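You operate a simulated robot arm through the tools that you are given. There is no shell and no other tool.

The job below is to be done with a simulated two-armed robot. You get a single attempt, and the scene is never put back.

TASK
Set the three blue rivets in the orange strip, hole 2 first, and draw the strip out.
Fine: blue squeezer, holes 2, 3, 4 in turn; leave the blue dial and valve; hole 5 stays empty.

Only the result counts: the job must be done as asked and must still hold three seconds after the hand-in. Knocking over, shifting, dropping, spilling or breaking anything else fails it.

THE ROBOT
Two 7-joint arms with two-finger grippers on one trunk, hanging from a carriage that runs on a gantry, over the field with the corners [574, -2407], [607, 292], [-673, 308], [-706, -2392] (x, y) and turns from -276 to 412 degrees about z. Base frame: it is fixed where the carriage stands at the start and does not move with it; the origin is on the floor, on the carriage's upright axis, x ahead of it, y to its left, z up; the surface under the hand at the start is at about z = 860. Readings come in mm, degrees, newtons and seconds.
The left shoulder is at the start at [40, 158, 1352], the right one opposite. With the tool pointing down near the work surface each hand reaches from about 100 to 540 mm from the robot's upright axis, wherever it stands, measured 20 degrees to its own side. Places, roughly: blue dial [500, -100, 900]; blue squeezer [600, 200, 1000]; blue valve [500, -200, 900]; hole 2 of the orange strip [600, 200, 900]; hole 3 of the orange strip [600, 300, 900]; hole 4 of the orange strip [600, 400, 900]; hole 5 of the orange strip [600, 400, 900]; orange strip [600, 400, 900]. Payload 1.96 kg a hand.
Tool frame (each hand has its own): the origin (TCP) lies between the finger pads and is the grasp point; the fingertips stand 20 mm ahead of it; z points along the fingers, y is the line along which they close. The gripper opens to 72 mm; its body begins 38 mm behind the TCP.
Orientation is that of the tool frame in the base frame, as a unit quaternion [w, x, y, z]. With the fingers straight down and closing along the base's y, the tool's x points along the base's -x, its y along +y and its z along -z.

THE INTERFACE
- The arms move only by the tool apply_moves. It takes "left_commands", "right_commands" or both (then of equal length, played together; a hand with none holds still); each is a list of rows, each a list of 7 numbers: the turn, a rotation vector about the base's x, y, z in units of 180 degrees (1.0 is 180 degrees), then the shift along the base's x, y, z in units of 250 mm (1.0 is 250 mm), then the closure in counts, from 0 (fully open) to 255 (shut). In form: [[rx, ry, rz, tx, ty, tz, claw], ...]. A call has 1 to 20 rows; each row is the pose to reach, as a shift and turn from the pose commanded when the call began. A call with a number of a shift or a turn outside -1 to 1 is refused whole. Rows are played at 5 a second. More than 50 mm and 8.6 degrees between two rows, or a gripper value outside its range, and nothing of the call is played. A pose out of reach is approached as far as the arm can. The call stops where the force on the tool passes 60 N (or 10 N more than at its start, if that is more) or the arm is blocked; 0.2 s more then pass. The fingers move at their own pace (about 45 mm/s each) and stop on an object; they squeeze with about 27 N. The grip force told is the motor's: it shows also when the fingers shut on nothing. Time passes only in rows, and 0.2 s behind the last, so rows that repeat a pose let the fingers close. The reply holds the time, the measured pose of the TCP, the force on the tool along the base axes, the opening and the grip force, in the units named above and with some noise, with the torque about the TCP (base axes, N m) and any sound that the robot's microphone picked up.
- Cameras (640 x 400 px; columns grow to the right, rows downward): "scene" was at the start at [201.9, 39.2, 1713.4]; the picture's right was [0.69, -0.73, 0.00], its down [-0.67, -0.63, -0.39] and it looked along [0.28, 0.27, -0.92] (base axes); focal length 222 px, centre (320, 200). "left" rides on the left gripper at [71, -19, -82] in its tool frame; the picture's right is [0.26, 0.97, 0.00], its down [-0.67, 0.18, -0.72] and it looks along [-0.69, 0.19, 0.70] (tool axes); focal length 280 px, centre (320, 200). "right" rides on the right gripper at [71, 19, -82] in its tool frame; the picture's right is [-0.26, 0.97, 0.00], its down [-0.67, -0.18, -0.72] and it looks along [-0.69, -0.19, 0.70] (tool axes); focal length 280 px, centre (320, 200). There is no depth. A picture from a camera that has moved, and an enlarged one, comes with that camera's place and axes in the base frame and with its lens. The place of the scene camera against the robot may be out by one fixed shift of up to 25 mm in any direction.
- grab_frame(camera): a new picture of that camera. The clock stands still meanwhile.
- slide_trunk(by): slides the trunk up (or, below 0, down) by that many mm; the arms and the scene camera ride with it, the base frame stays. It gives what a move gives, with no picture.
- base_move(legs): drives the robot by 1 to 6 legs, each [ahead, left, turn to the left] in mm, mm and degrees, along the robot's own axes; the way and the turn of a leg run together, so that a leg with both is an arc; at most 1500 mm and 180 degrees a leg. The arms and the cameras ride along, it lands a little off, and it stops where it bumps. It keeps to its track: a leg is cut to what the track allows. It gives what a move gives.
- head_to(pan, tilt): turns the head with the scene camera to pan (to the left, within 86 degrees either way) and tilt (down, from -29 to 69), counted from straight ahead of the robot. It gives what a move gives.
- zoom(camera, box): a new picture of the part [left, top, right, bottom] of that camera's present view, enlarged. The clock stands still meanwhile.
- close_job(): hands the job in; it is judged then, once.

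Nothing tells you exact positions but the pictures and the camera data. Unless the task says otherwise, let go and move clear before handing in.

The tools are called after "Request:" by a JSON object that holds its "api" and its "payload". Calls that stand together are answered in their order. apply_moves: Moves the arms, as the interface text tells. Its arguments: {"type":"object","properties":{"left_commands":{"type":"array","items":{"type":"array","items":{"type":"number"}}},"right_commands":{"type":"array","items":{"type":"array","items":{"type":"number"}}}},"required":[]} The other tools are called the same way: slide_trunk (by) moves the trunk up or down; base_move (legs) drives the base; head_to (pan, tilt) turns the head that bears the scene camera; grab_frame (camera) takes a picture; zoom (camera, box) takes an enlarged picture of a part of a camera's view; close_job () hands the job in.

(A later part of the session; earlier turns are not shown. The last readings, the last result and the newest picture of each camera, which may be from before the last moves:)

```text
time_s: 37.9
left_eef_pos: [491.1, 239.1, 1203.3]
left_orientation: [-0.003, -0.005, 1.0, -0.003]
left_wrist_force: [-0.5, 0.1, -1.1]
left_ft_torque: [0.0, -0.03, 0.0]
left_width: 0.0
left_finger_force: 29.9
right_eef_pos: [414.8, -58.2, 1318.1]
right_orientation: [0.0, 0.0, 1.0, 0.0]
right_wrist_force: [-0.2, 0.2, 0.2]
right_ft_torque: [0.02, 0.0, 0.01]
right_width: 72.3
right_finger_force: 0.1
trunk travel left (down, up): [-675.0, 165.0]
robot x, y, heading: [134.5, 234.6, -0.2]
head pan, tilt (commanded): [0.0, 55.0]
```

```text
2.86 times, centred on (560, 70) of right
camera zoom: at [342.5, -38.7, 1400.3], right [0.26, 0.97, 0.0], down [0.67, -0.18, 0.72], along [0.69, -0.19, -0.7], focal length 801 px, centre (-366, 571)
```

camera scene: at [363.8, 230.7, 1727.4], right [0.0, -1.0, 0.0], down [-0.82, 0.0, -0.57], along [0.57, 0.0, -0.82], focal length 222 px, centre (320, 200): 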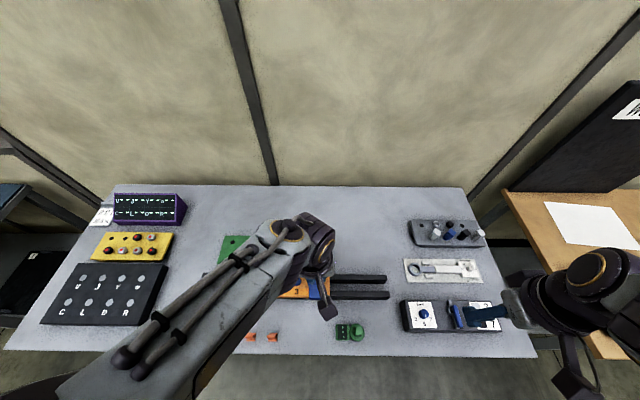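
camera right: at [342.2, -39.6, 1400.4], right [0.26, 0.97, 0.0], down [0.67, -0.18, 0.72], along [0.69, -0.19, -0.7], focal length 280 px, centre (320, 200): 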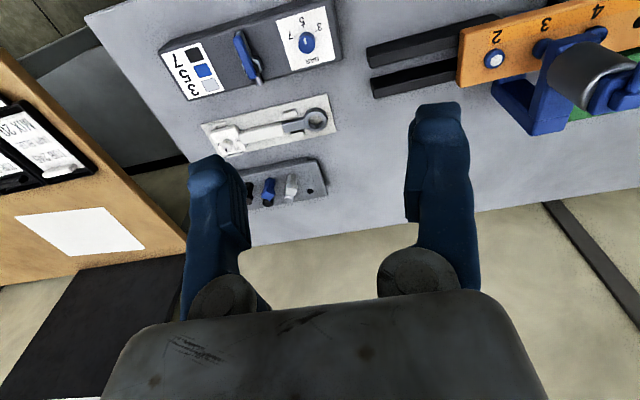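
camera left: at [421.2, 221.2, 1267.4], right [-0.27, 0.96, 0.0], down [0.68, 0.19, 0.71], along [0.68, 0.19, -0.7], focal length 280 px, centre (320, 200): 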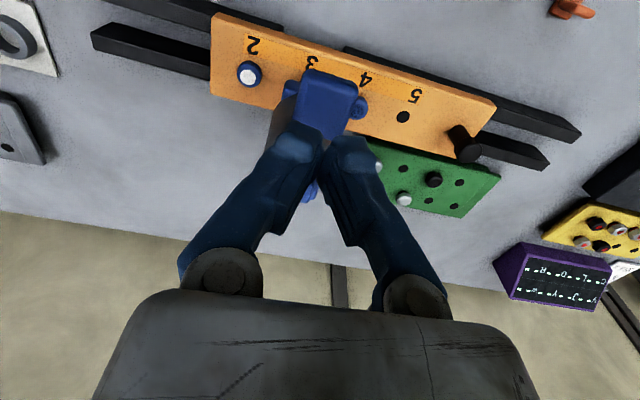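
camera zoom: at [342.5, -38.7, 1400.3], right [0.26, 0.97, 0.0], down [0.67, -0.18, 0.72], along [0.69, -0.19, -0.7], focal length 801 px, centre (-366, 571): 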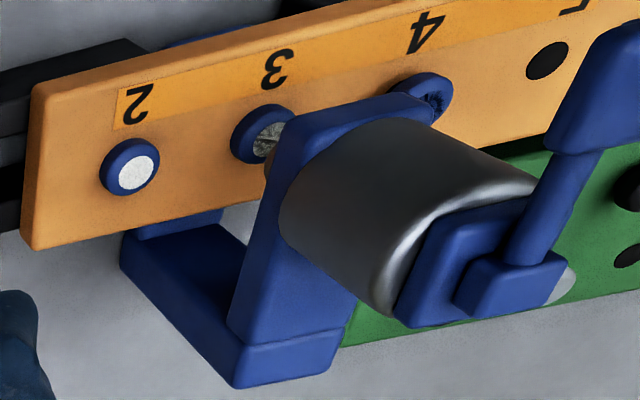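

Rivet 3 is set too. I'll go back to the knob, which is now at about [565, 453].

Request:
{"api": "apply_moves", "payload": {"left_commands": [[0, 0, 0, 0.04, 0.12, 0, 200], [0, 0, 0, 0.08, 0.28, 0, 100], [0, 0, 0, 0.14, 0.44, 0, 0], [0, 0, 0, 0.2, 0.6, -0.04, 0], [0, 0, 0, 0.26, 0.74, -0.1, 0], [0, 0, 0, 0.296, 0.856, -0.2, 0], [0, 0, 0, 0.296, 0.856, -0.38, 0], [0, 0, 0, 0.296, 0.856, -0.56, 0], [0, 0, 0, 0.296, 0.856, -0.7, 0]]}}

Request:
{"api": "grab_frame", "payload": {"camera": "left"}}

```text
time_s: 39.9
left_eef_pos: [568.6, 451.2, 1029.4]
left_orientation: [-0.002, -0.005, 1.0, -0.004]
left_wrist_force: [1.5, 0.2, -0.4]
left_ft_torque: [0.02, 0.04, 0.04]
left_width: 72.1
left_finger_force: 0.0
right_eef_pos: [416.0, -57.9, 1319.2]
right_orientation: [0.0, 0.0, 1.0, 0.0]
right_wrist_force: [0.0, -0.2, -0.2]
right_ft_torque: [0.02, 0.03, 0.01]
right_width: 72.1
right_finger_force: 0.1
trunk travel left (down, up): [-675.0, 165.0]
robot x, y, heading: [131.0, 233.5, 0.3]
head pan, tilt (commanded): [0.0, 55.0]
```

```text
taken
camera left: at [496.8, 432.5, 1112.1], right [-0.27, 0.96, -0.01], down [0.68, 0.19, 0.71], along [0.69, 0.19, -0.7], focal length 280 px, centre (320, 200)
```

left: 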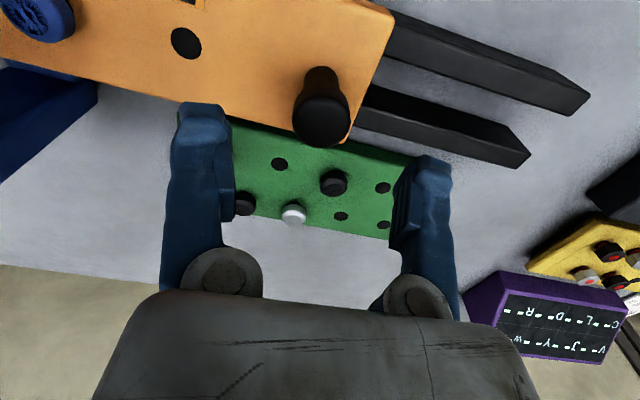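

The knob is again centred between the fingers. I'll descend and grip.

Request:
{"api": "apply_moves", "payload": {"left_commands": [[0, 0, 0, -0.006, 0.004, -0.08, 0], [0, 0, 0, -0.012, 0.004, -0.16, 0], [0, 0, 0, -0.012, 0.004, -0.236, 0], [0, 0, 0, -0.012, 0.004, -0.236, 100], [0, 0, 0, -0.012, 0.004, -0.236, 160], [0, 0, 0, -0.012, 0.004, -0.236, 200], [0, 0, 0, -0.012, 0.004, -0.236, 255], [0, 0, 0, -0.012, 0.004, -0.236, 255], [0, 0, 0, -0.012, 0.004, -0.236, 255]]}}

Request:
{"api": "zoom", "payload": {"camera": "scene", "box": [200, 225, 360, 325]}}

```text
time_s: 41.9
left_eef_pos: [564.6, 453.2, 969.7]
left_orientation: [-0.003, -0.004, 1.0, -0.003]
left_wrist_force: [2.5, -2.1, -7.1]
left_ft_torque: [-0.02, 0.04, -0.01]
left_width: 22.9
left_finger_force: 39.7
right_eef_pos: [414.9, -58.5, 1319.1]
right_orientation: [-0.001, 0.0, 1.0, 0.001]
right_wrist_force: [-0.2, -0.7, 0.4]
right_ft_torque: [0.0, -0.01, 0.01]
right_width: 72.0
right_finger_force: 0.0
trunk travel left (down, up): [-675.0, 165.0]
robot x, y, heading: [129.2, 233.2, -0.1]
head pan, tilt (commanded): [0.0, 55.0]
```

```text
4.00 times, centred on (280, 275) of scene
camera zoom: at [363.2, 230.5, 1727.3], right [0.0, -1.0, 0.0], down [-0.82, 0.0, -0.57], along [0.57, 0.0, -0.82], focal length 890 px, centre (480, -100)
```

zoom: 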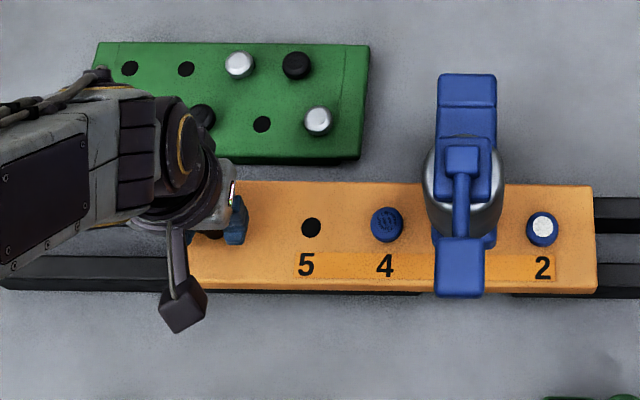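

Gripped. I'll slide the strip another 65 mm to bring hole 4 under the die, easing the hand down slightly as it goes.

Request:
{"api": "apply_moves", "payload": {"left_commands": [[0, 0, 0, 0, -0.03, 0, 255], [0, 0, 0, 0, -0.07, -0.001, 255], [0, 0, 0, 0, -0.11, -0.002, 255], [0, 0, 0, 0, -0.15, -0.003, 255], [0, 0, 0, 0, -0.19, -0.004, 255], [0, 0, 0, 0, -0.22, -0.005, 255], [0, 0, 0, 0, -0.245, -0.005, 255], [0, 0, 0, 0, -0.26, -0.005, 255], [0, 0, 0, 0, -0.26, -0.005, 255]]}}

Request:
{"api": "zoom", "payload": {"camera": "scene", "box": [200, 225, 360, 325]}}

Request:
{"api": "zoom", "payload": {"camera": "right", "box": [480, 0, 640, 140]}}

Request:
{"api": "zoom", "payload": {"camera": "right", "box": [520, 10, 600, 60]}}

```text
time_s: 43.9
left_eef_pos: [563.6, 389.4, 968.6]
left_orientation: [-0.003, -0.003, 1.0, -0.004]
left_wrist_force: [-16.1, -5.1, 37.2]
left_ft_torque: [0.0, -0.23, 0.04]
left_width: 22.3
left_finger_force: 39.9
right_eef_pos: [415.8, -58.5, 1320.3]
right_orientation: [0.001, 0.0, 1.0, -0.001]
right_wrist_force: [-0.5, 0.8, -0.4]
right_ft_torque: [0.03, 0.03, -0.03]
right_width: 71.9
right_finger_force: 0.0
trunk travel left (down, up): [-675.0, 165.0]
robot x, y, heading: [129.9, 230.3, -0.1]
head pan, tilt (commanded): [0.0, 55.0]
```

```text
4.00 times, centred on (280, 275) of scene
camera zoom: at [362.9, 230.7, 1727.4], right [0.0, -1.0, 0.0], down [-0.82, 0.0, -0.57], along [0.57, 0.0, -0.82], focal length 890 px, centre (480, -100)
```

zoom: 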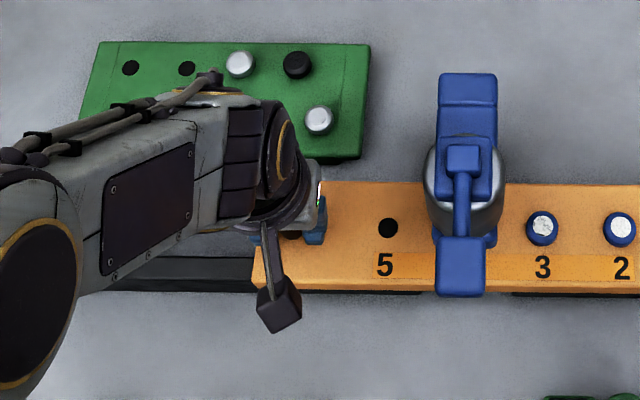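

```text
2.86 times, centred on (560, 70) of right
camera zoom: at [342.0, -38.9, 1400.4], right [0.26, 0.97, 0.0], down [0.67, -0.18, 0.72], along [0.69, -0.19, -0.7], focal length 801 px, centre (-366, 571)
```

zoom: 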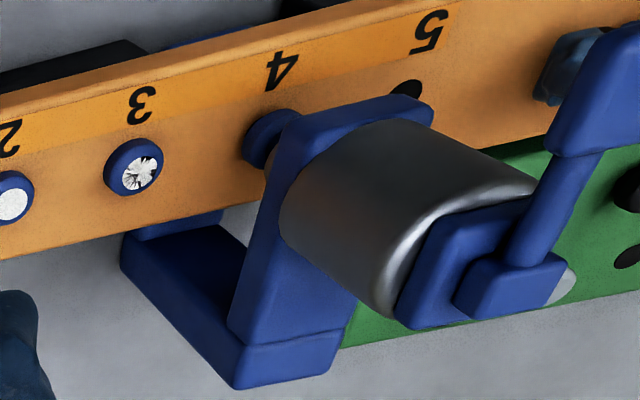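

```text
8.00 times, centred on (560, 35) of right
camera zoom: at [342.0, -38.9, 1400.4], right [0.26, 0.97, 0.0], down [0.67, -0.18, 0.72], along [0.69, -0.19, -0.7], focal length 2243 px, centre (-1600, 1520)
```

zoom: 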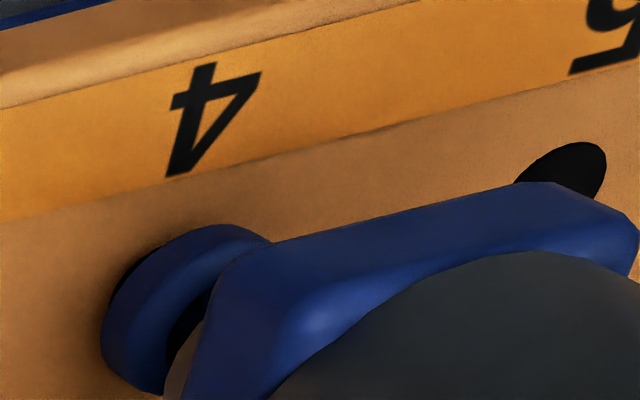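

Hole 4 is about 1.5 mm short of the die axis, so I'll nudge the strip and ease the vertical strain.

Request:
{"api": "apply_moves", "payload": {"left_commands": [[0, 0, 0, 0, -0.003, 0.004, 255], [0, 0, 0, 0, -0.007, 0.004, 255], [0, 0, 0, 0, -0.007, 0.004, 255]]}}

Request:
{"api": "zoom", "payload": {"camera": "right", "box": [520, 10, 600, 60]}}

Request:
{"api": "zoom", "payload": {"camera": "right", "box": [480, 0, 640, 140]}}

```text
time_s: 44.7
left_eef_pos: [564.8, 388.7, 968.4]
left_orientation: [-0.003, -0.005, 1.0, -0.002]
left_wrist_force: [-2.2, 0.5, 0.1]
left_ft_torque: [0.05, -0.14, 0.03]
left_width: 22.4
left_finger_force: 39.7
right_eef_pos: [415.9, -58.3, 1318.2]
right_orientation: [0.0, 0.0, 1.0, 0.0]
right_wrist_force: [0.2, -1.0, 0.2]
right_ft_torque: [0.0, 0.01, 0.0]
right_width: 72.1
right_finger_force: 0.0
trunk travel left (down, up): [-675.0, 165.0]
robot x, y, heading: [132.6, 234.8, 0.1]
head pan, tilt (commanded): [0.0, 55.0]
```

```text
8.00 times, centred on (560, 35) of right
camera zoom: at [342.3, -38.5, 1399.8], right [0.26, 0.97, 0.0], down [0.67, -0.18, 0.72], along [0.69, -0.19, -0.7], focal length 2243 px, centre (-1600, 1520)
```

zoom: 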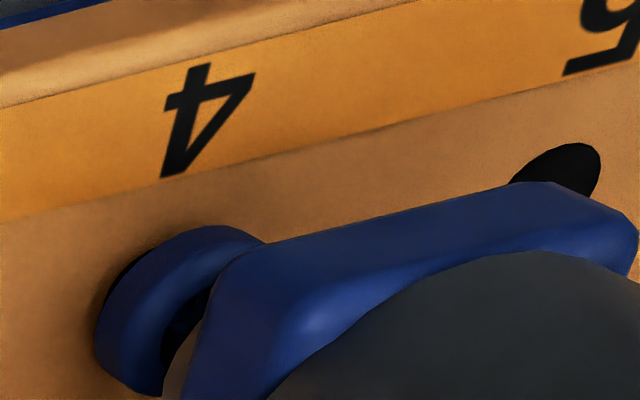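

```text
2.86 times, centred on (560, 70) of right
camera zoom: at [342.3, -38.5, 1399.8], right [0.26, 0.97, 0.0], down [0.67, -0.18, 0.72], along [0.69, -0.19, -0.7], focal length 801 px, centre (-366, 571)
```

zoom: 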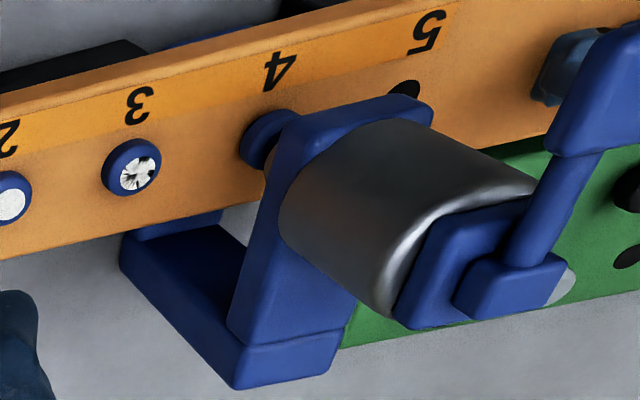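

Rivet 4 now matches the earlier alignment. I'll release the knob and rise clear.

Request:
{"api": "apply_moves", "payload": {"left_commands": [[0, 0, 0, 0, 0, 0, 150], [0, 0, 0, 0, 0, 0, 100], [0, 0, 0, 0, 0, 0, 50], [0, 0, 0, 0, 0, 0, 0], [0, 0, 0, 0, 0, 0, 0], [0, 0, 0, 0, 0, 0.16, 0], [0, 0, 0, 0, 0, 0.32, 0], [0, 0, 0, 0, 0, 0.5, 0], [0, 0, 0, 0, 0, 0.68, 0], [0, 0, 0, 0, 0, 0.86, 0]]}}

Request:
{"api": "zoom", "payload": {"camera": "right", "box": [520, 10, 600, 60]}}

Request:
{"api": "zoom", "payload": {"camera": "scene", "box": [200, 225, 360, 325]}}

```text
time_s: 46.9
left_eef_pos: [561.6, 386.7, 1186.9]
left_orientation: [-0.003, -0.004, 1.0, -0.003]
left_wrist_force: [0.0, -0.5, 0.8]
left_ft_torque: [-0.01, -0.02, 0.02]
left_width: 72.0
left_finger_force: 0.0
right_eef_pos: [415.4, -57.2, 1318.1]
right_orientation: [0.0, 0.0, 1.0, 0.001]
right_wrist_force: [-0.1, 0.5, 0.4]
right_ft_torque: [0.03, -0.02, -0.01]
right_width: 72.1
right_finger_force: 0.0
trunk travel left (down, up): [-675.0, 165.0]
robot x, y, heading: [130.2, 233.2, -0.0]
head pan, tilt (commanded): [0.0, 55.0]
```

```text
8.00 times, centred on (560, 35) of right
camera zoom: at [342.4, -38.7, 1400.3], right [0.26, 0.97, 0.0], down [0.67, -0.18, 0.72], along [0.69, -0.19, -0.7], focal length 2243 px, centre (-1600, 1520)
```

zoom: 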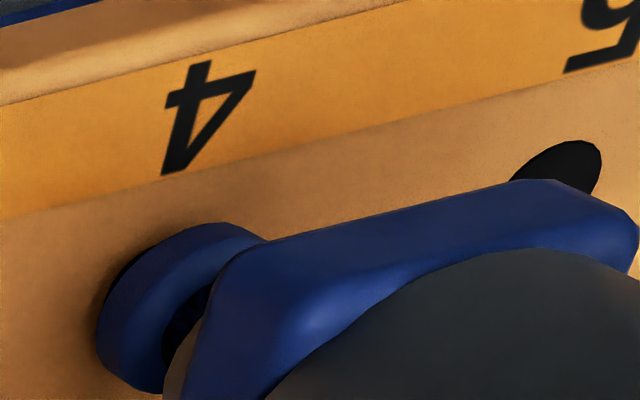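

```text
4.00 times, centred on (280, 275) of scene
camera zoom: at [363.2, 230.9, 1727.3], right [0.0, -1.0, 0.0], down [-0.82, 0.0, -0.57], along [0.57, 0.0, -0.82], focal length 890 px, centre (480, -100)
```

zoom: 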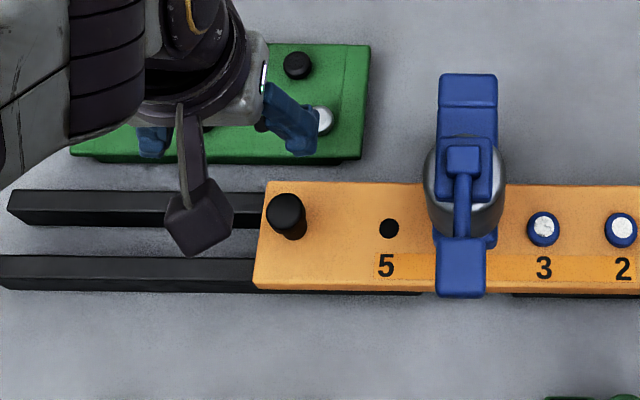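

Now over to the paddle for rivet 4, with the fingers closing on the way.

Request:
{"api": "apply_moves", "payload": {"left_commands": [[0, 0, 0, -0.07, -0.147, 0, 100], [0, 0, 0, -0.14, -0.294, 0, 200], [0, 0, 0, -0.21, -0.44, 0, 255], [0, 0, 0, -0.278, -0.587, 0, 255], [0, 0, 0, -0.278, -0.587, 0, 255], [0, 0, 0, -0.278, -0.587, -0.08, 255]]}}

Request:
{"api": "grab_frame", "payload": {"camera": "left"}}

```text
time_s: 48.3
left_eef_pos: [494.1, 239.0, 1165.6]
left_orientation: [-0.002, -0.004, 1.0, -0.003]
left_wrist_force: [-0.5, -0.9, 0.0]
left_ft_torque: [-0.01, 0.02, 0.0]
left_width: 0.0
left_finger_force: 26.3
right_eef_pos: [414.9, -58.9, 1318.1]
right_orientation: [0.001, -0.001, 1.0, 0.0]
right_wrist_force: [0.4, 0.4, -0.2]
right_ft_torque: [-0.01, 0.01, 0.01]
right_width: 71.9
right_finger_force: 0.1
trunk travel left (down, up): [-675.0, 165.0]
robot x, y, heading: [133.0, 230.8, -0.0]
head pan, tilt (commanded): [0.0, 55.0]
```

```text
taken
camera left: at [422.4, 220.5, 1248.0], right [-0.27, 0.96, 0.0], down [0.68, 0.19, 0.71], along [0.69, 0.19, -0.7], focal length 280 px, centre (320, 200)
```

left: 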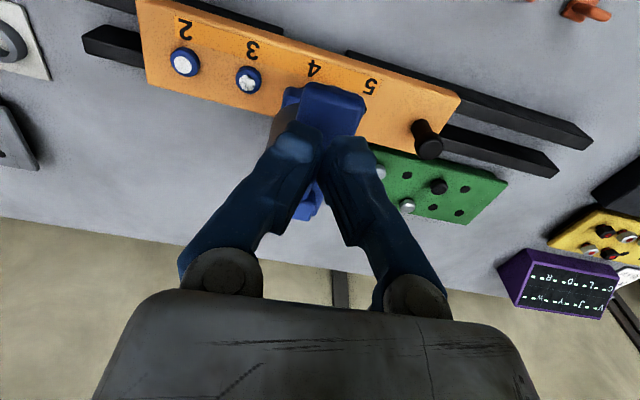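

The hand is in place over the paddle. I'll press for rivet 4.

Request:
{"api": "apply_moves", "payload": {"left_commands": [[0, 0, 0, -0.006, 0.004, -0.1, 255], [0, 0, 0, -0.006, 0.004, -0.14, 255], [0, 0, 0, -0.006, 0.004, -0.16, 255], [0, 0, 0, -0.006, 0.004, -0.176, 255], [0, 0, 0, -0.006, 0.004, -0.19, 255], [0, 0, 0, -0.006, 0.004, -0.2, 255], [0, 0, 0, -0.006, 0.004, -0.206, 255], [0, 0, 0, -0.006, 0.004, -0.212, 255], [0, 0, 0, -0.006, 0.004, -0.216, 255], [0, 0, 0, -0.006, 0.004, -0.216, 255]]}}

Request:
{"api": "zoom", "payload": {"camera": "right", "box": [480, 0, 640, 140]}}

Request:
{"api": "zoom", "payload": {"camera": "right", "box": [520, 10, 600, 60]}}

```text
time_s: 50.1
left_eef_pos: [493.9, 241.2, 1115.1]
left_orientation: [-0.001, -0.004, 1.0, -0.005]
left_wrist_force: [-14.7, 4.7, 46.0]
left_ft_torque: [0.19, -0.05, -0.18]
left_width: 5.8
left_finger_force: 29.6
right_eef_pos: [414.8, -57.1, 1318.5]
right_orientation: [0.0, 0.0, 1.0, -0.001]
right_wrist_force: [-0.2, 0.4, -0.2]
right_ft_torque: [-0.01, 0.0, 0.01]
right_width: 72.0
right_finger_force: 0.0
trunk travel left (down, up): [-675.0, 165.0]
robot x, y, heading: [128.7, 231.8, 0.1]
head pan, tilt (commanded): [0.0, 55.0]
stopped in row 9 (left hand): the force on the tool passed its limit at 65 N (the readings are from after the stop); the commanded pose is now the measured one
```

```text
2.86 times, centred on (560, 70) of right
camera zoom: at [342.0, -37.9, 1400.5], right [0.26, 0.97, 0.0], down [0.67, -0.18, 0.72], along [0.69, -0.19, -0.7], focal length 801 px, centre (-366, 571)
```

zoom: 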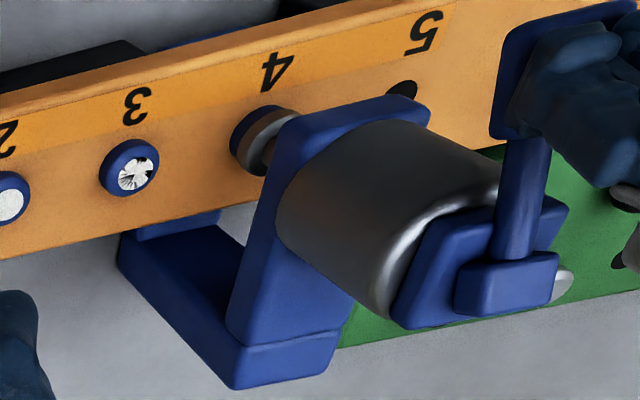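

```text
8.00 times, centred on (560, 35) of right
camera zoom: at [342.0, -37.9, 1400.5], right [0.26, 0.97, 0.0], down [0.67, -0.18, 0.72], along [0.69, -0.19, -0.7], focal length 2243 px, centre (-1600, 1520)
```

zoom: 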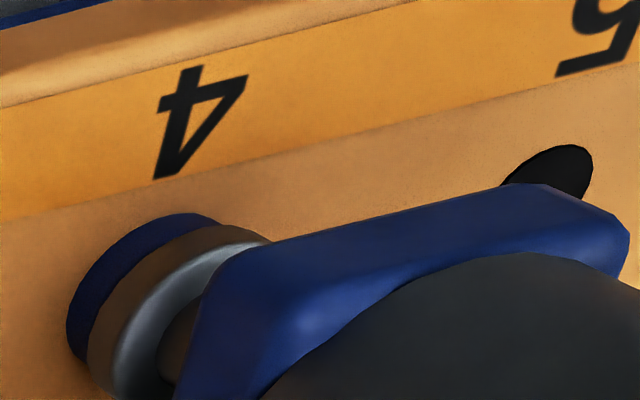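

Rivet 4 is driven home. I'll hold a moment, lift off and inspect.

Request:
{"api": "apply_moves", "payload": {"left_commands": [[0, 0, 0, 0, 0, 0.002, 255], [0, 0, 0, 0, 0, 0.002, 255], [0, 0, 0, 0, 0, 0.04, 255], [0, 0, 0, 0, 0, 0.12, 255], [0, 0, 0, 0, 0, 0.28, 255], [0, 0, 0, 0, 0, 0.36, 255]]}}

Request:
{"api": "zoom", "payload": {"camera": "right", "box": [480, 0, 640, 140]}}

Request:
{"api": "zoom", "payload": {"camera": "right", "box": [520, 10, 600, 60]}}

```text
time_s: 51.5
left_eef_pos: [493.0, 241.7, 1202.9]
left_orientation: [-0.001, -0.004, 1.0, -0.004]
left_wrist_force: [0.1, -0.7, 0.1]
left_ft_torque: [0.02, 0.0, -0.02]
left_width: 0.0
left_finger_force: 29.7
right_eef_pos: [414.9, -58.4, 1317.9]
right_orientation: [0.001, 0.0, 1.0, 0.0]
right_wrist_force: [0.3, -0.4, -0.3]
right_ft_torque: [-0.02, -0.02, 0.04]
right_width: 71.7
right_finger_force: 0.1
trunk travel left (down, up): [-675.0, 165.0]
robot x, y, heading: [132.0, 228.6, 0.1]
head pan, tilt (commanded): [0.0, 55.0]
```

```text
2.86 times, centred on (560, 70) of right
camera zoom: at [342.3, -38.7, 1400.3], right [0.26, 0.97, 0.0], down [0.67, -0.18, 0.72], along [0.69, -0.19, -0.7], focal length 801 px, centre (-366, 571)
```

zoom: 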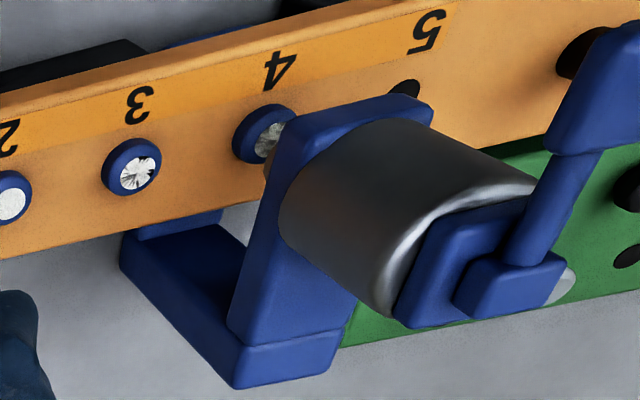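

```text
8.00 times, centred on (560, 35) of right
camera zoom: at [342.3, -38.7, 1400.3], right [0.26, 0.97, 0.0], down [0.67, -0.18, 0.72], along [0.69, -0.19, -0.7], focal length 2243 px, centre (-1600, 1520)
```

zoom: 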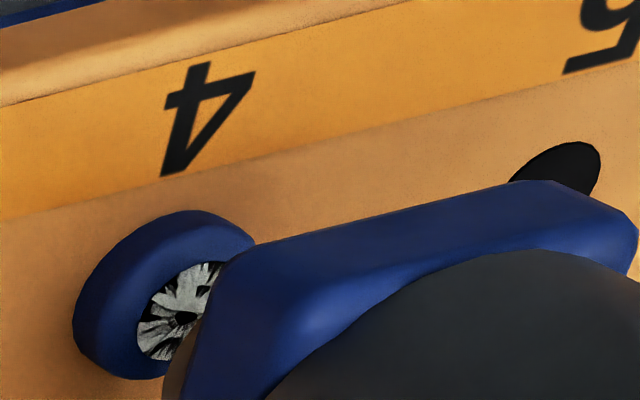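

All three rivets are set with bright flush heads. Next I'll draw the strip out, first shifting the base left so the left hand can follow the knob comfortably.

Request:
{"api": "base_move", "payload": {"legs": [[0, 55, 0]]}}

Request:
{"api": "grab_frame", "payload": {"camera": "scene"}}

```text
time_s: 52.5
left_eef_pos: [493.8, 297.3, 1202.5]
left_orientation: [-0.002, -0.005, 1.0, -0.004]
left_wrist_force: [0.1, 1.1, -0.6]
left_ft_torque: [-0.02, 0.03, 0.0]
left_width: 0.1
left_finger_force: 30.0
right_eef_pos: [414.3, -2.8, 1318.8]
right_orientation: [0.0, 0.0, 1.0, -0.001]
right_wrist_force: [0.2, -0.7, 0.4]
right_ft_torque: [-0.01, 0.0, 0.0]
right_width: 72.2
right_finger_force: 0.0
trunk travel left (down, up): [-675.0, 165.0]
robot x, y, heading: [131.2, 285.8, -0.3]
head pan, tilt (commanded): [0.0, 55.0]
```

```text
taken
camera scene: at [362.9, 286.5, 1727.4], right [0.0, -1.0, 0.0], down [-0.82, 0.0, -0.57], along [0.57, 0.0, -0.82], focal length 222 px, centre (320, 200)
```

scene: 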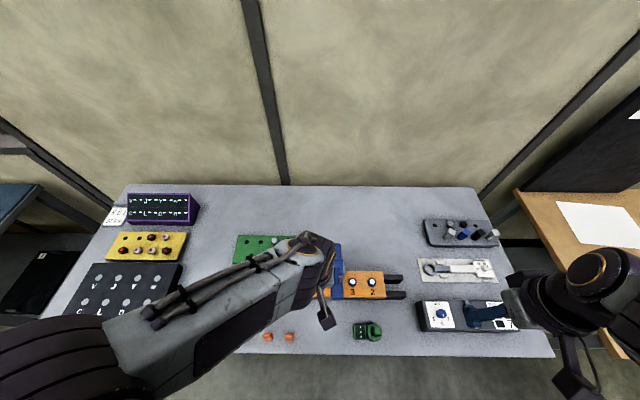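

I'll move over the knob, now at about [564, 388], and lower to check centring.

Request:
{"api": "apply_moves", "payload": {"left_commands": [[0, 0, 0, 0.09, 0.12, 0, 150], [0, 0, 0, 0.18, 0.24, 0, 60], [0, 0, 0, 0.28, 0.362, 0, 0], [0, 0, 0, 0.28, 0.362, -0.16, 0], [0, 0, 0, 0.28, 0.362, -0.32, 0], [0, 0, 0, 0.28, 0.362, -0.48, 0], [0, 0, 0, 0.28, 0.362, -0.64, 0], [0, 0, 0, 0.28, 0.362, -0.69, 0]]}}

Request:
{"api": "grab_frame", "payload": {"camera": "left"}}

```text
time_s: 54.3
left_eef_pos: [564.0, 387.3, 1031.5]
left_orientation: [-0.002, -0.004, 1.0, -0.004]
left_wrist_force: [-0.4, -0.6, -0.5]
left_ft_torque: [0.0, -0.03, 0.01]
left_width: 71.7
left_finger_force: 0.1
right_eef_pos: [414.9, -2.4, 1318.5]
right_orientation: [0.0, 0.0, 1.0, 0.0]
right_wrist_force: [-0.2, 0.3, -0.1]
right_ft_torque: [0.01, 0.02, 0.04]
right_width: 72.3
right_finger_force: 0.1
trunk travel left (down, up): [-675.0, 165.0]
robot x, y, heading: [130.2, 287.0, -0.1]
head pan, tilt (commanded): [0.0, 55.0]
```

```text
taken
camera left: at [492.1, 369.4, 1112.8], right [-0.27, 0.96, -0.01], down [0.67, 0.2, 0.71], along [0.69, 0.19, -0.7], focal length 280 px, centre (320, 200)
```

left: 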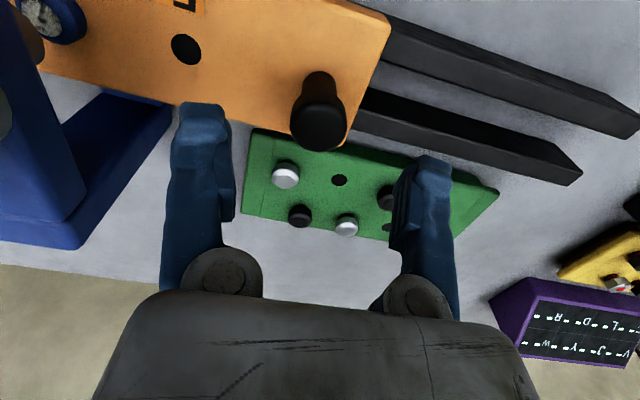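

The knob is centred again, so I'll descend and grip it.

Request:
{"api": "apply_moves", "payload": {"left_commands": [[0, 0, 0, 0, 0, -0.09, 0], [0, 0, 0, 0, 0, -0.18, 0], [0, 0, 0, 0, 0, -0.246, 0], [0, 0, 0, 0, 0, -0.246, 100], [0, 0, 0, 0, 0, -0.246, 160], [0, 0, 0, 0, 0, -0.246, 200], [0, 0, 0, 0, 0, -0.246, 255], [0, 0, 0, 0, 0, -0.246, 255], [0, 0, 0, 0, 0, -0.246, 255]]}}

```text
time_s: 56.3
left_eef_pos: [563.4, 388.3, 968.1]
left_orientation: [-0.001, -0.004, 1.0, -0.004]
left_wrist_force: [1.6, -2.6, -7.1]
left_ft_torque: [0.09, 0.05, -0.03]
left_width: 21.9
left_finger_force: 40.5
right_eef_pos: [414.6, -3.6, 1318.8]
right_orientation: [-0.001, 0.0, 1.0, -0.001]
right_wrist_force: [0.5, 0.8, -0.6]
right_ft_torque: [0.01, -0.01, -0.01]
right_width: 71.6
right_finger_force: 0.0
trunk travel left (down, up): [-675.0, 165.0]
robot x, y, heading: [132.0, 289.7, -0.1]
head pan, tilt (commanded): [0.0, 55.0]
```

Gripped. I'll pull the strip out toward +y, first about 130 mm, watching the forces.

Request:
{"api": "apply_moves", "payload": {"left_commands": [[0, 0, 0, 0, 0.03, 0, 255], [0, 0, 0, 0, 0.08, 0, 255], [0, 0, 0, 0, 0.13, 0, 255], [0, 0, 0, 0, 0.18, 0, 255], [0, 0, 0, 0, 0.23, 0, 255], [0, 0, 0, 0, 0.28, 0, 255], [0, 0, 0, 0, 0.33, 0, 255], [0, 0, 0, 0, 0.38, 0, 255], [0, 0, 0, 0, 0.43, 0, 255], [0, 0, 0, 0, 0.48, 0, 255], [0, 0, 0, 0, 0.52, 0, 255]]}}

Request:
{"api": "grab_frame", "payload": {"camera": "scene"}}

```text
time_s: 58.7
left_eef_pos: [567.2, 517.2, 968.1]
left_orientation: [0.0, -0.004, 1.0, -0.005]
left_wrist_force: [21.0, 3.3, -37.1]
left_ft_torque: [0.01, -0.32, 0.03]
left_width: 22.5
left_finger_force: 40.4
right_eef_pos: [415.4, -2.8, 1318.1]
right_orientation: [0.001, 0.0, 1.0, 0.0]
right_wrist_force: [-0.6, -0.8, 0.4]
right_ft_torque: [-0.01, 0.03, 0.0]
right_width: 71.7
right_finger_force: 0.1
trunk travel left (down, up): [-675.0, 165.0]
robot x, y, heading: [132.7, 290.0, 0.2]
head pan, tilt (commanded): [0.0, 55.0]
```

```text
taken
camera scene: at [363.7, 286.3, 1727.3], right [0.0, -1.0, 0.0], down [-0.82, 0.0, -0.57], along [0.57, 0.0, -0.82], focal length 222 px, centre (320, 200)
```

scene: 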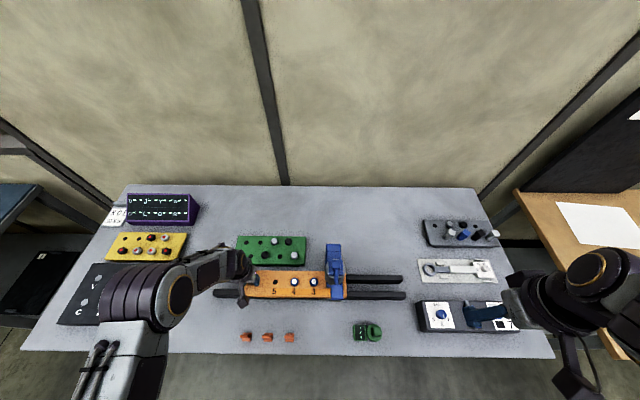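

The strip slides well. I'll ease the sideways and vertical strain, then keep pulling to clear the squeezer.

Request:
{"api": "apply_moves", "payload": {"left_commands": [[0, 0, 0, 0.004, 0, -0.004, 255], [0, 0, 0, 0.005, 0.04, -0.004, 255], [0, 0, 0, 0.006, 0.09, -0.004, 255], [0, 0, 0, 0.007, 0.14, -0.004, 255], [0, 0, 0, 0.008, 0.19, -0.004, 255], [0, 0, 0, 0.009, 0.24, -0.004, 255], [0, 0, 0, 0.01, 0.28, -0.004, 255]]}}

Request:
{"api": "grab_frame", "payload": {"camera": "scene"}}

Request:
{"api": "zoom", "payload": {"camera": "scene", "box": [200, 225, 420, 325]}}

```text
time_s: 60.3
left_eef_pos: [566.3, 587.3, 968.1]
left_orientation: [-0.001, -0.004, 1.0, -0.004]
left_wrist_force: [3.7, -2.6, 0.0]
left_ft_torque: [-0.1, 0.07, 0.02]
left_width: 22.1
left_finger_force: 40.1
right_eef_pos: [414.5, -3.2, 1319.2]
right_orientation: [0.0, 0.0, 1.0, 0.0]
right_wrist_force: [-1.1, 0.6, 0.0]
right_ft_torque: [-0.03, 0.0, 0.01]
right_width: 72.0
right_finger_force: 0.0
trunk travel left (down, up): [-675.0, 165.0]
robot x, y, heading: [128.6, 288.4, 0.2]
head pan, tilt (commanded): [0.0, 55.0]
```

```text
taken
camera scene: at [363.1, 286.4, 1727.8], right [0.0, -1.0, 0.0], down [-0.82, 0.0, -0.57], along [0.57, 0.0, -0.82], focal length 222 px, centre (320, 200)
```

scene: 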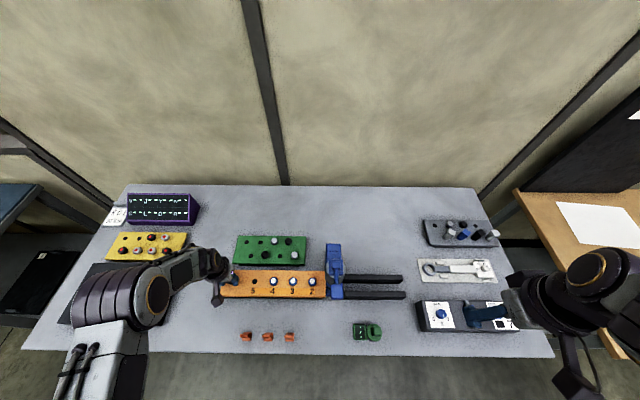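

```text
2.91 times, centred on (310, 275) of scene
camera zoom: at [363.1, 286.4, 1727.8], right [0.0, -1.0, 0.0], down [-0.82, 0.0, -0.57], along [0.57, 0.0, -0.82], focal length 647 px, centre (349, -18)
```

zoom: 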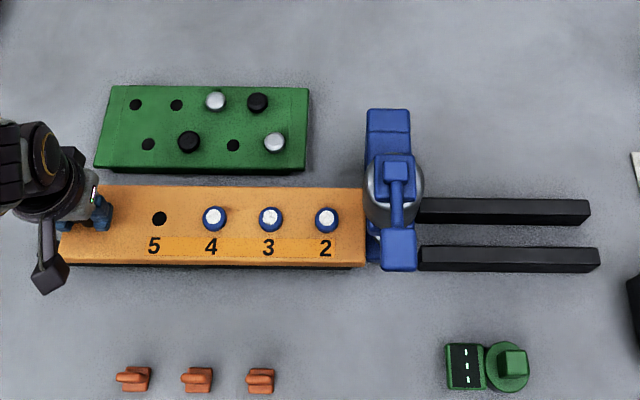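

The strip is nearly clear of the squeezer. I'll look at the rail ends before pulling further.

Request:
{"api": "grab_frame", "payload": {"camera": "left"}}

Request:
{"api": "zoom", "payload": {"camera": "scene", "box": [190, 255, 290, 315]}}

Request:
{"api": "zoom", "payload": {"camera": "scene", "box": [290, 235, 370, 315]}}

```text
taken
camera left: at [494.6, 568.5, 1050.6], right [-0.27, 0.96, -0.01], down [0.67, 0.2, 0.71], along [0.69, 0.19, -0.7], focal length 280 px, centre (320, 200)
```

left: 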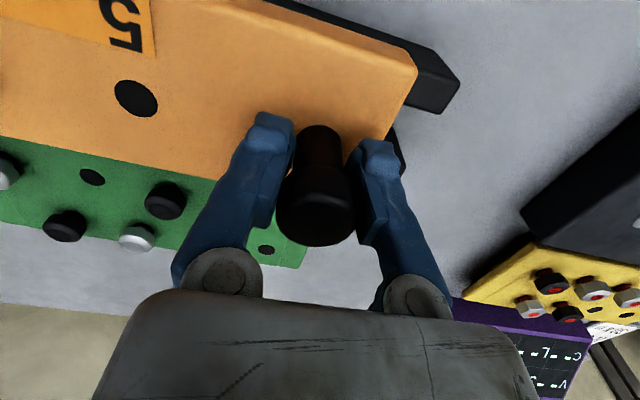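

```text
6.40 times, centred on (240, 285) of scene
camera zoom: at [363.1, 286.4, 1727.8], right [0.0, -1.0, 0.0], down [-0.82, 0.0, -0.57], along [0.57, 0.0, -0.82], focal length 1424 px, centre (832, -344)
```

zoom: 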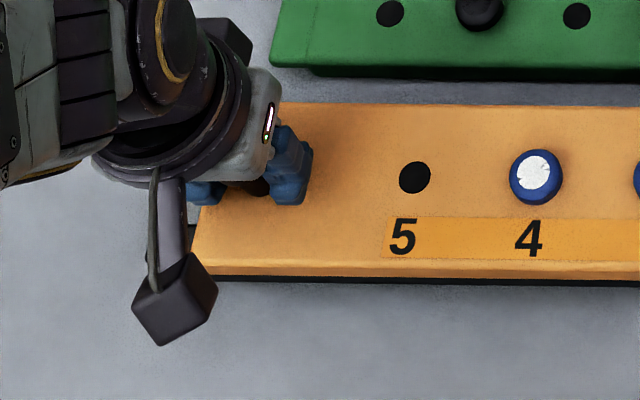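

```text
5.00 times, centred on (330, 275) of scene
camera zoom: at [363.1, 286.4, 1727.8], right [0.0, -1.0, 0.0], down [-0.82, 0.0, -0.57], along [0.57, 0.0, -0.82], focal length 1112 px, centre (270, -175)
```

zoom: 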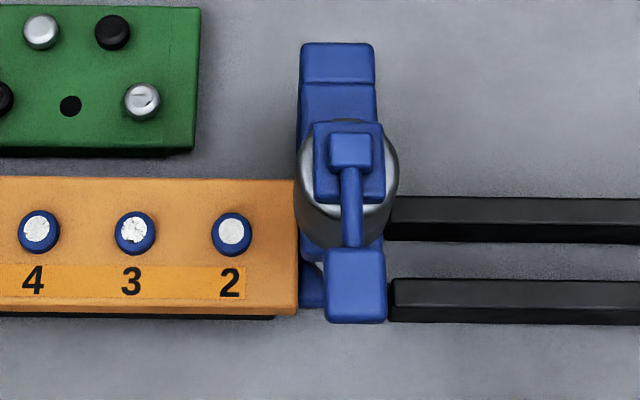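

The rails run on about 30 mm beyond the strip, and the strip's end is just at the squeezer's edge. I'll pull it further until it is well clear or meets a stop.

Request:
{"api": "apply_moves", "payload": {"left_commands": [[0, 0, 0, 0.001, 0.03, 0, 255], [0, 0, 0, 0.001, 0.06, 0, 255], [0, 0, 0, 0.002, 0.09, 0, 255], [0, 0, 0, 0.002, 0.12, 0, 255]]}}

Request:
{"api": "grab_frame", "payload": {"camera": "left"}}

Request:
{"api": "zoom", "payload": {"camera": "scene", "box": [200, 225, 420, 325]}}

```text
time_s: 61.3
left_eef_pos: [566.6, 618.5, 967.3]
left_orientation: [-0.001, -0.004, 1.0, -0.005]
left_wrist_force: [-12.6, -6.3, 37.8]
left_ft_torque: [0.06, -0.19, 0.08]
left_width: 22.3
left_finger_force: 40.0
right_eef_pos: [413.6, -2.6, 1318.7]
right_orientation: [0.0, 0.0, 1.0, 0.001]
right_wrist_force: [-0.2, 0.1, -0.5]
right_ft_torque: [-0.02, -0.01, -0.02]
right_width: 72.0
right_finger_force: 0.0
trunk travel left (down, up): [-675.0, 165.0]
robot x, y, heading: [130.7, 286.0, 0.1]
head pan, tilt (commanded): [0.0, 55.0]
```

```text
taken
camera left: at [495.0, 598.8, 1050.5], right [-0.27, 0.96, -0.01], down [0.68, 0.2, 0.71], along [0.69, 0.19, -0.7], focal length 280 px, centre (320, 200)
```

left: 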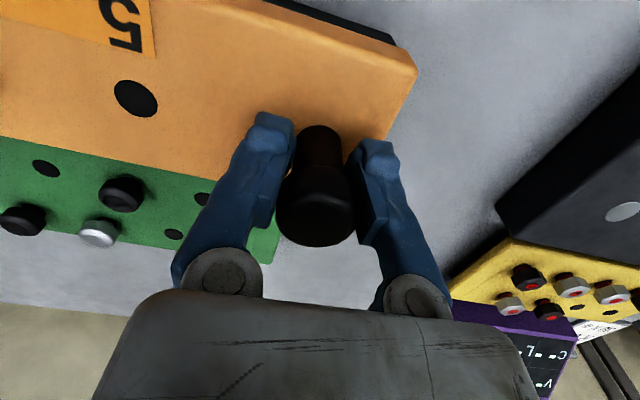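

```text
2.91 times, centred on (310, 275) of scene
camera zoom: at [362.8, 286.6, 1728.0], right [0.0, -1.0, 0.0], down [-0.82, 0.0, -0.57], along [0.57, 0.0, -0.82], focal length 647 px, centre (349, -18)
```

zoom: 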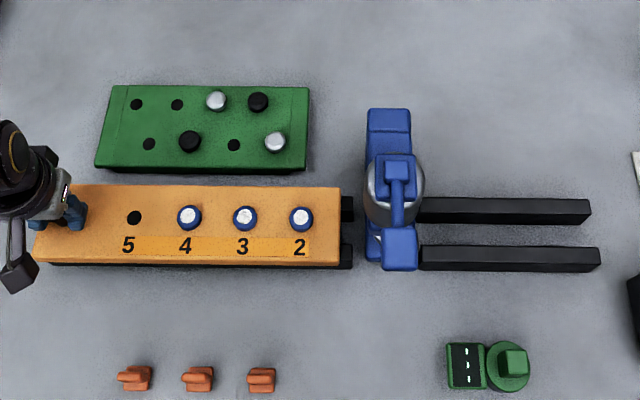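

The strip has cleared the squeezer and is level with the rail ends, with no stop met. I'll ease the strain and pull gently a little further to see whether there is an end stop.

Request:
{"api": "apply_moves", "payload": {"left_commands": [[0, 0, 0, -0.001, 0, 0.004, 255], [0, 0, 0, -0.001, 0.02, 0.004, 255], [0, 0, 0, -0.001, 0.04, 0.004, 255], [0, 0, 0, 0, 0.06, 0.004, 255], [0, 0, 0, 0, 0.08, 0.004, 255]]}}

Request:
{"api": "grab_frame", "payload": {"camera": "left"}}

Request:
{"api": "zoom", "payload": {"camera": "scene", "box": [200, 225, 420, 325]}}

```text
time_s: 62.2
left_eef_pos: [566.7, 617.9, 967.4]
left_orientation: [-0.002, 0.003, 1.0, -0.013]
left_wrist_force: [-6.1, -17.4, 10.4]
left_ft_torque: [0.08, -0.14, -0.32]
left_width: 22.3
left_finger_force: 39.7
right_eef_pos: [412.5, -5.2, 1318.2]
right_orientation: [0.0, 0.002, 1.0, -0.001]
right_wrist_force: [-0.7, -0.2, 0.0]
right_ft_torque: [0.02, -0.04, 0.03]
right_width: 72.2
right_finger_force: 0.0
trunk travel left (down, up): [-675.0, 165.0]
robot x, y, heading: [132.6, 287.5, -0.0]
head pan, tilt (commanded): [0.0, 55.0]
stopped in row 4 (left hand): the force on the tool passed its limit at 62 N (the readings are from after the stop); the commanded pose is now the measured one
```

```text
taken
camera left: at [495.2, 601.4, 1049.8], right [-0.26, 0.97, -0.03], down [0.68, 0.2, 0.71], along [0.69, 0.16, -0.71], focal length 280 px, centre (320, 200)
```

left: 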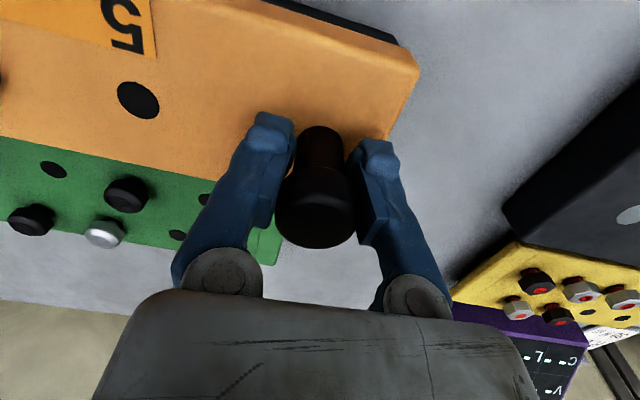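

```text
2.91 times, centred on (310, 275) of scene
camera zoom: at [362.5, 283.8, 1726.7], right [0.0, -1.0, 0.0], down [-0.82, 0.0, -0.57], along [0.57, 0.0, -0.82], focal length 647 px, centre (349, -18)
```

zoom: 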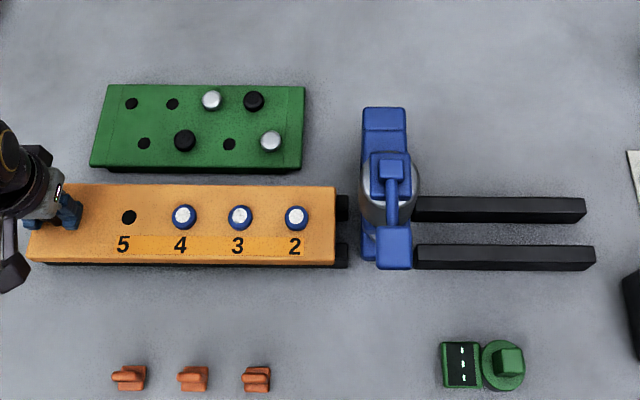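

There is an end stop at this point, so the strip is fully drawn out. I'll open the fingers and rise straight up.

Request:
{"api": "apply_moves", "payload": {"left_commands": [[0, 0, 0, 0, 0, 0, 200], [0, 0, 0, 0, 0, 0, 150], [0, 0, 0, 0, 0, 0, 100], [0, 0, 0, 0, 0, 0, 50], [0, 0, 0, 0, 0, 0, 0], [0, 0, 0, 0, 0, 0, 0]]}}

Request:
{"api": "grab_frame", "payload": {"camera": "left"}}

```text
time_s: 63.6
left_eef_pos: [567.4, 624.3, 968.3]
left_orientation: [-0.001, 0.0, 1.0, -0.009]
left_wrist_force: [0.0, -0.4, 0.3]
left_ft_torque: [-0.01, -0.03, -0.04]
left_width: 72.2
left_finger_force: 0.1
right_eef_pos: [413.8, -3.3, 1318.3]
right_orientation: [0.0, 0.001, 1.0, 0.0]
right_wrist_force: [0.0, -0.2, 0.3]
right_ft_torque: [-0.04, 0.0, -0.02]
right_width: 72.2
right_finger_force: 0.0
trunk travel left (down, up): [-675.0, 165.0]
robot x, y, heading: [126.9, 287.5, -0.2]
head pan, tilt (commanded): [0.0, 55.0]
```

```text
taken
camera left: at [495.4, 606.6, 1051.1], right [-0.26, 0.97, -0.02], down [0.68, 0.2, 0.71], along [0.69, 0.17, -0.7], focal length 280 px, centre (320, 200)
```

left: 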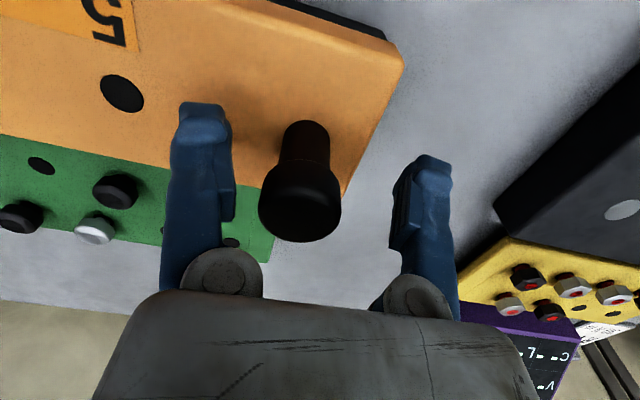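

The knob is free between the open fingers. I'll rise straight up and pull back, then look over everything.

Request:
{"api": "apply_moves", "payload": {"left_commands": [[0, 0, 0, 0, -0.012, 0.12, 0], [0, 0, 0, 0, -0.012, 0.28, 0], [0, 0, 0, 0, 0, 0.44, 0], [0, 0, 0, 0, 0, 0.6, 0], [0, 0, 0, 0, 0, 0.76, 0], [0, 0, 0, -0.1, 0, 0.9, 0], [0, 0, 0, -0.25, 0, 0.98, 0], [0, 0, 0, -0.4, 0, 0.98, 0]]}}

Request:
{"api": "grab_frame", "payload": {"camera": "scene"}}

Request:
{"api": "zoom", "payload": {"camera": "scene", "box": [190, 225, 420, 355]}}

Request:
{"api": "zoom", "payload": {"camera": "scene", "box": [410, 210, 530, 335]}}

Request:
{"api": "grab_frame", "payload": {"camera": "left"}}

```text
time_s: 65.4
left_eef_pos: [469.7, 622.7, 1213.1]
left_orientation: [-0.001, 0.001, 1.0, -0.01]
left_wrist_force: [0.1, -0.4, 0.5]
left_ft_torque: [0.0, 0.05, -0.02]
left_width: 72.1
left_finger_force: 0.1
right_eef_pos: [413.6, -3.3, 1318.2]
right_orientation: [-0.001, 0.001, 1.0, -0.001]
right_wrist_force: [0.3, 0.4, -0.8]
right_ft_torque: [0.0, 0.01, -0.04]
right_width: 72.0
right_finger_force: 0.0
trunk travel left (down, up): [-675.0, 165.0]
robot x, y, heading: [130.4, 289.2, -0.1]
head pan, tilt (commanded): [0.0, 55.0]
```

```text
taken
camera scene: at [362.8, 285.6, 1727.4], right [0.0, -1.0, 0.0], down [-0.82, 0.0, -0.57], along [0.57, 0.0, -0.82], focal length 222 px, centre (320, 200)
```

scene: 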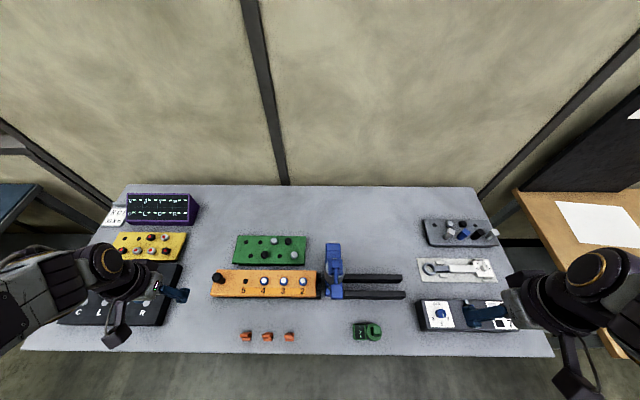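

```text
2.78 times, centred on (305, 290) of scene
camera zoom: at [362.8, 285.6, 1727.4], right [0.0, -1.0, 0.0], down [-0.82, 0.0, -0.57], along [0.57, 0.0, -0.82], focal length 619 px, centre (362, -50)
```

zoom: 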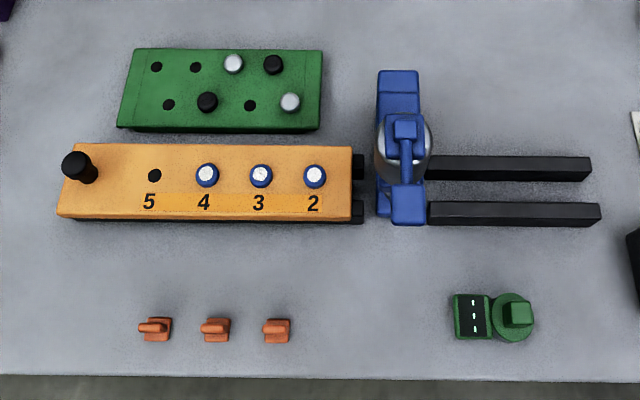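

```text
3.20 times, centred on (470, 272) of scene
camera zoom: at [362.8, 285.6, 1727.4], right [0.0, -1.0, 0.0], down [-0.82, 0.0, -0.57], along [0.57, 0.0, -0.82], focal length 712 px, centre (-160, -32)
```

zoom: 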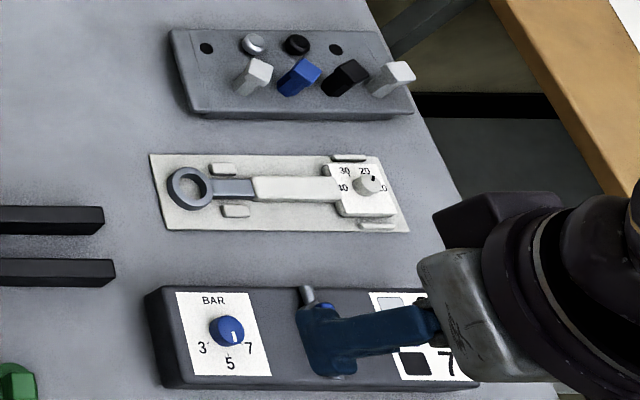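

```text
taken
camera left: at [396.8, 605.8, 1295.9], right [-0.26, 0.97, -0.02], down [0.68, 0.2, 0.71], along [0.69, 0.17, -0.7], focal length 280 px, centre (320, 200)
```

left: 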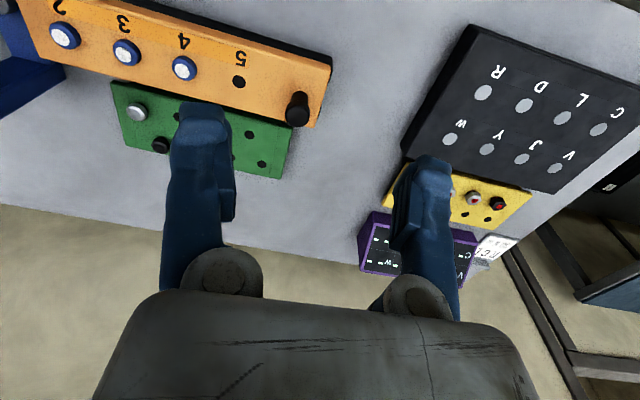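

The strip is out, hole 5 is empty, and nothing else has shifted. I'll take one last close look at the three rivets.

Request:
{"api": "zoom", "payload": {"camera": "scene", "box": [230, 265, 340, 310]}}

Request:
{"api": "zoom", "payload": {"camera": "left", "box": [20, 0, 220, 110]}}

Request:
{"api": "zoom", "payload": {"camera": "right", "box": [0, 0, 640, 200]}}

```text
5.82 times, centred on (285, 288) of scene
camera zoom: at [362.8, 285.6, 1727.4], right [0.0, -1.0, 0.0], down [-0.82, 0.0, -0.57], along [0.57, 0.0, -0.82], focal length 1294 px, centre (524, -309)
```

zoom: 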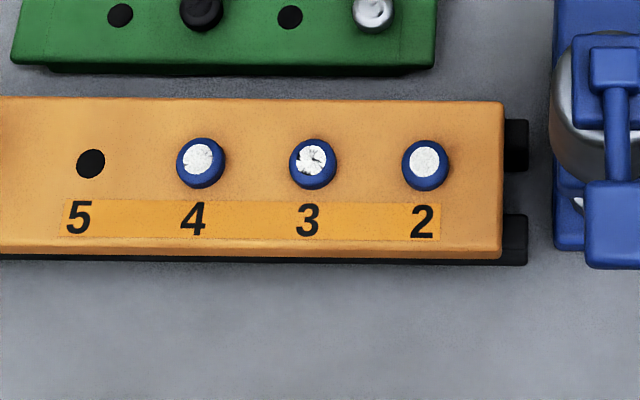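

```text
3.20 times, centred on (120, 55) of left
camera zoom: at [396.8, 605.8, 1295.9], right [-0.26, 0.97, -0.02], down [0.68, 0.2, 0.71], along [0.69, 0.17, -0.7], focal length 897 px, centre (960, 664)
```

zoom: 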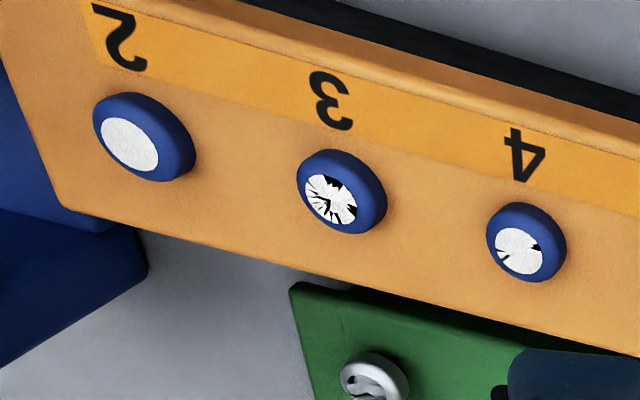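

```text
1.00 times, centred on (320, 100) of right (not enlarged: the box is as wide or as high as the picture)
camera zoom: at [341.6, 16.0, 1400.4], right [0.26, 0.96, 0.0], down [0.67, -0.18, 0.72], along [0.69, -0.19, -0.7], focal length 280 px, centre (320, 300)
```

zoom: 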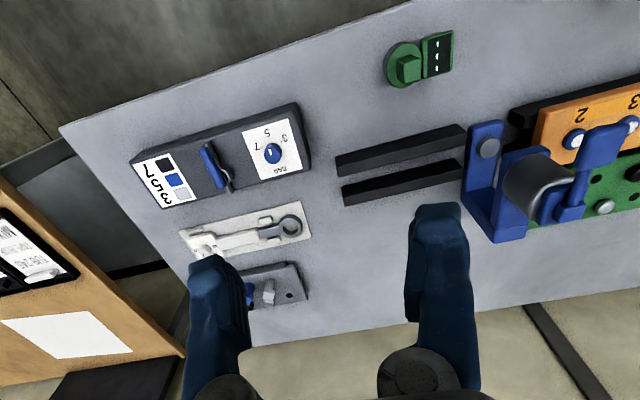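

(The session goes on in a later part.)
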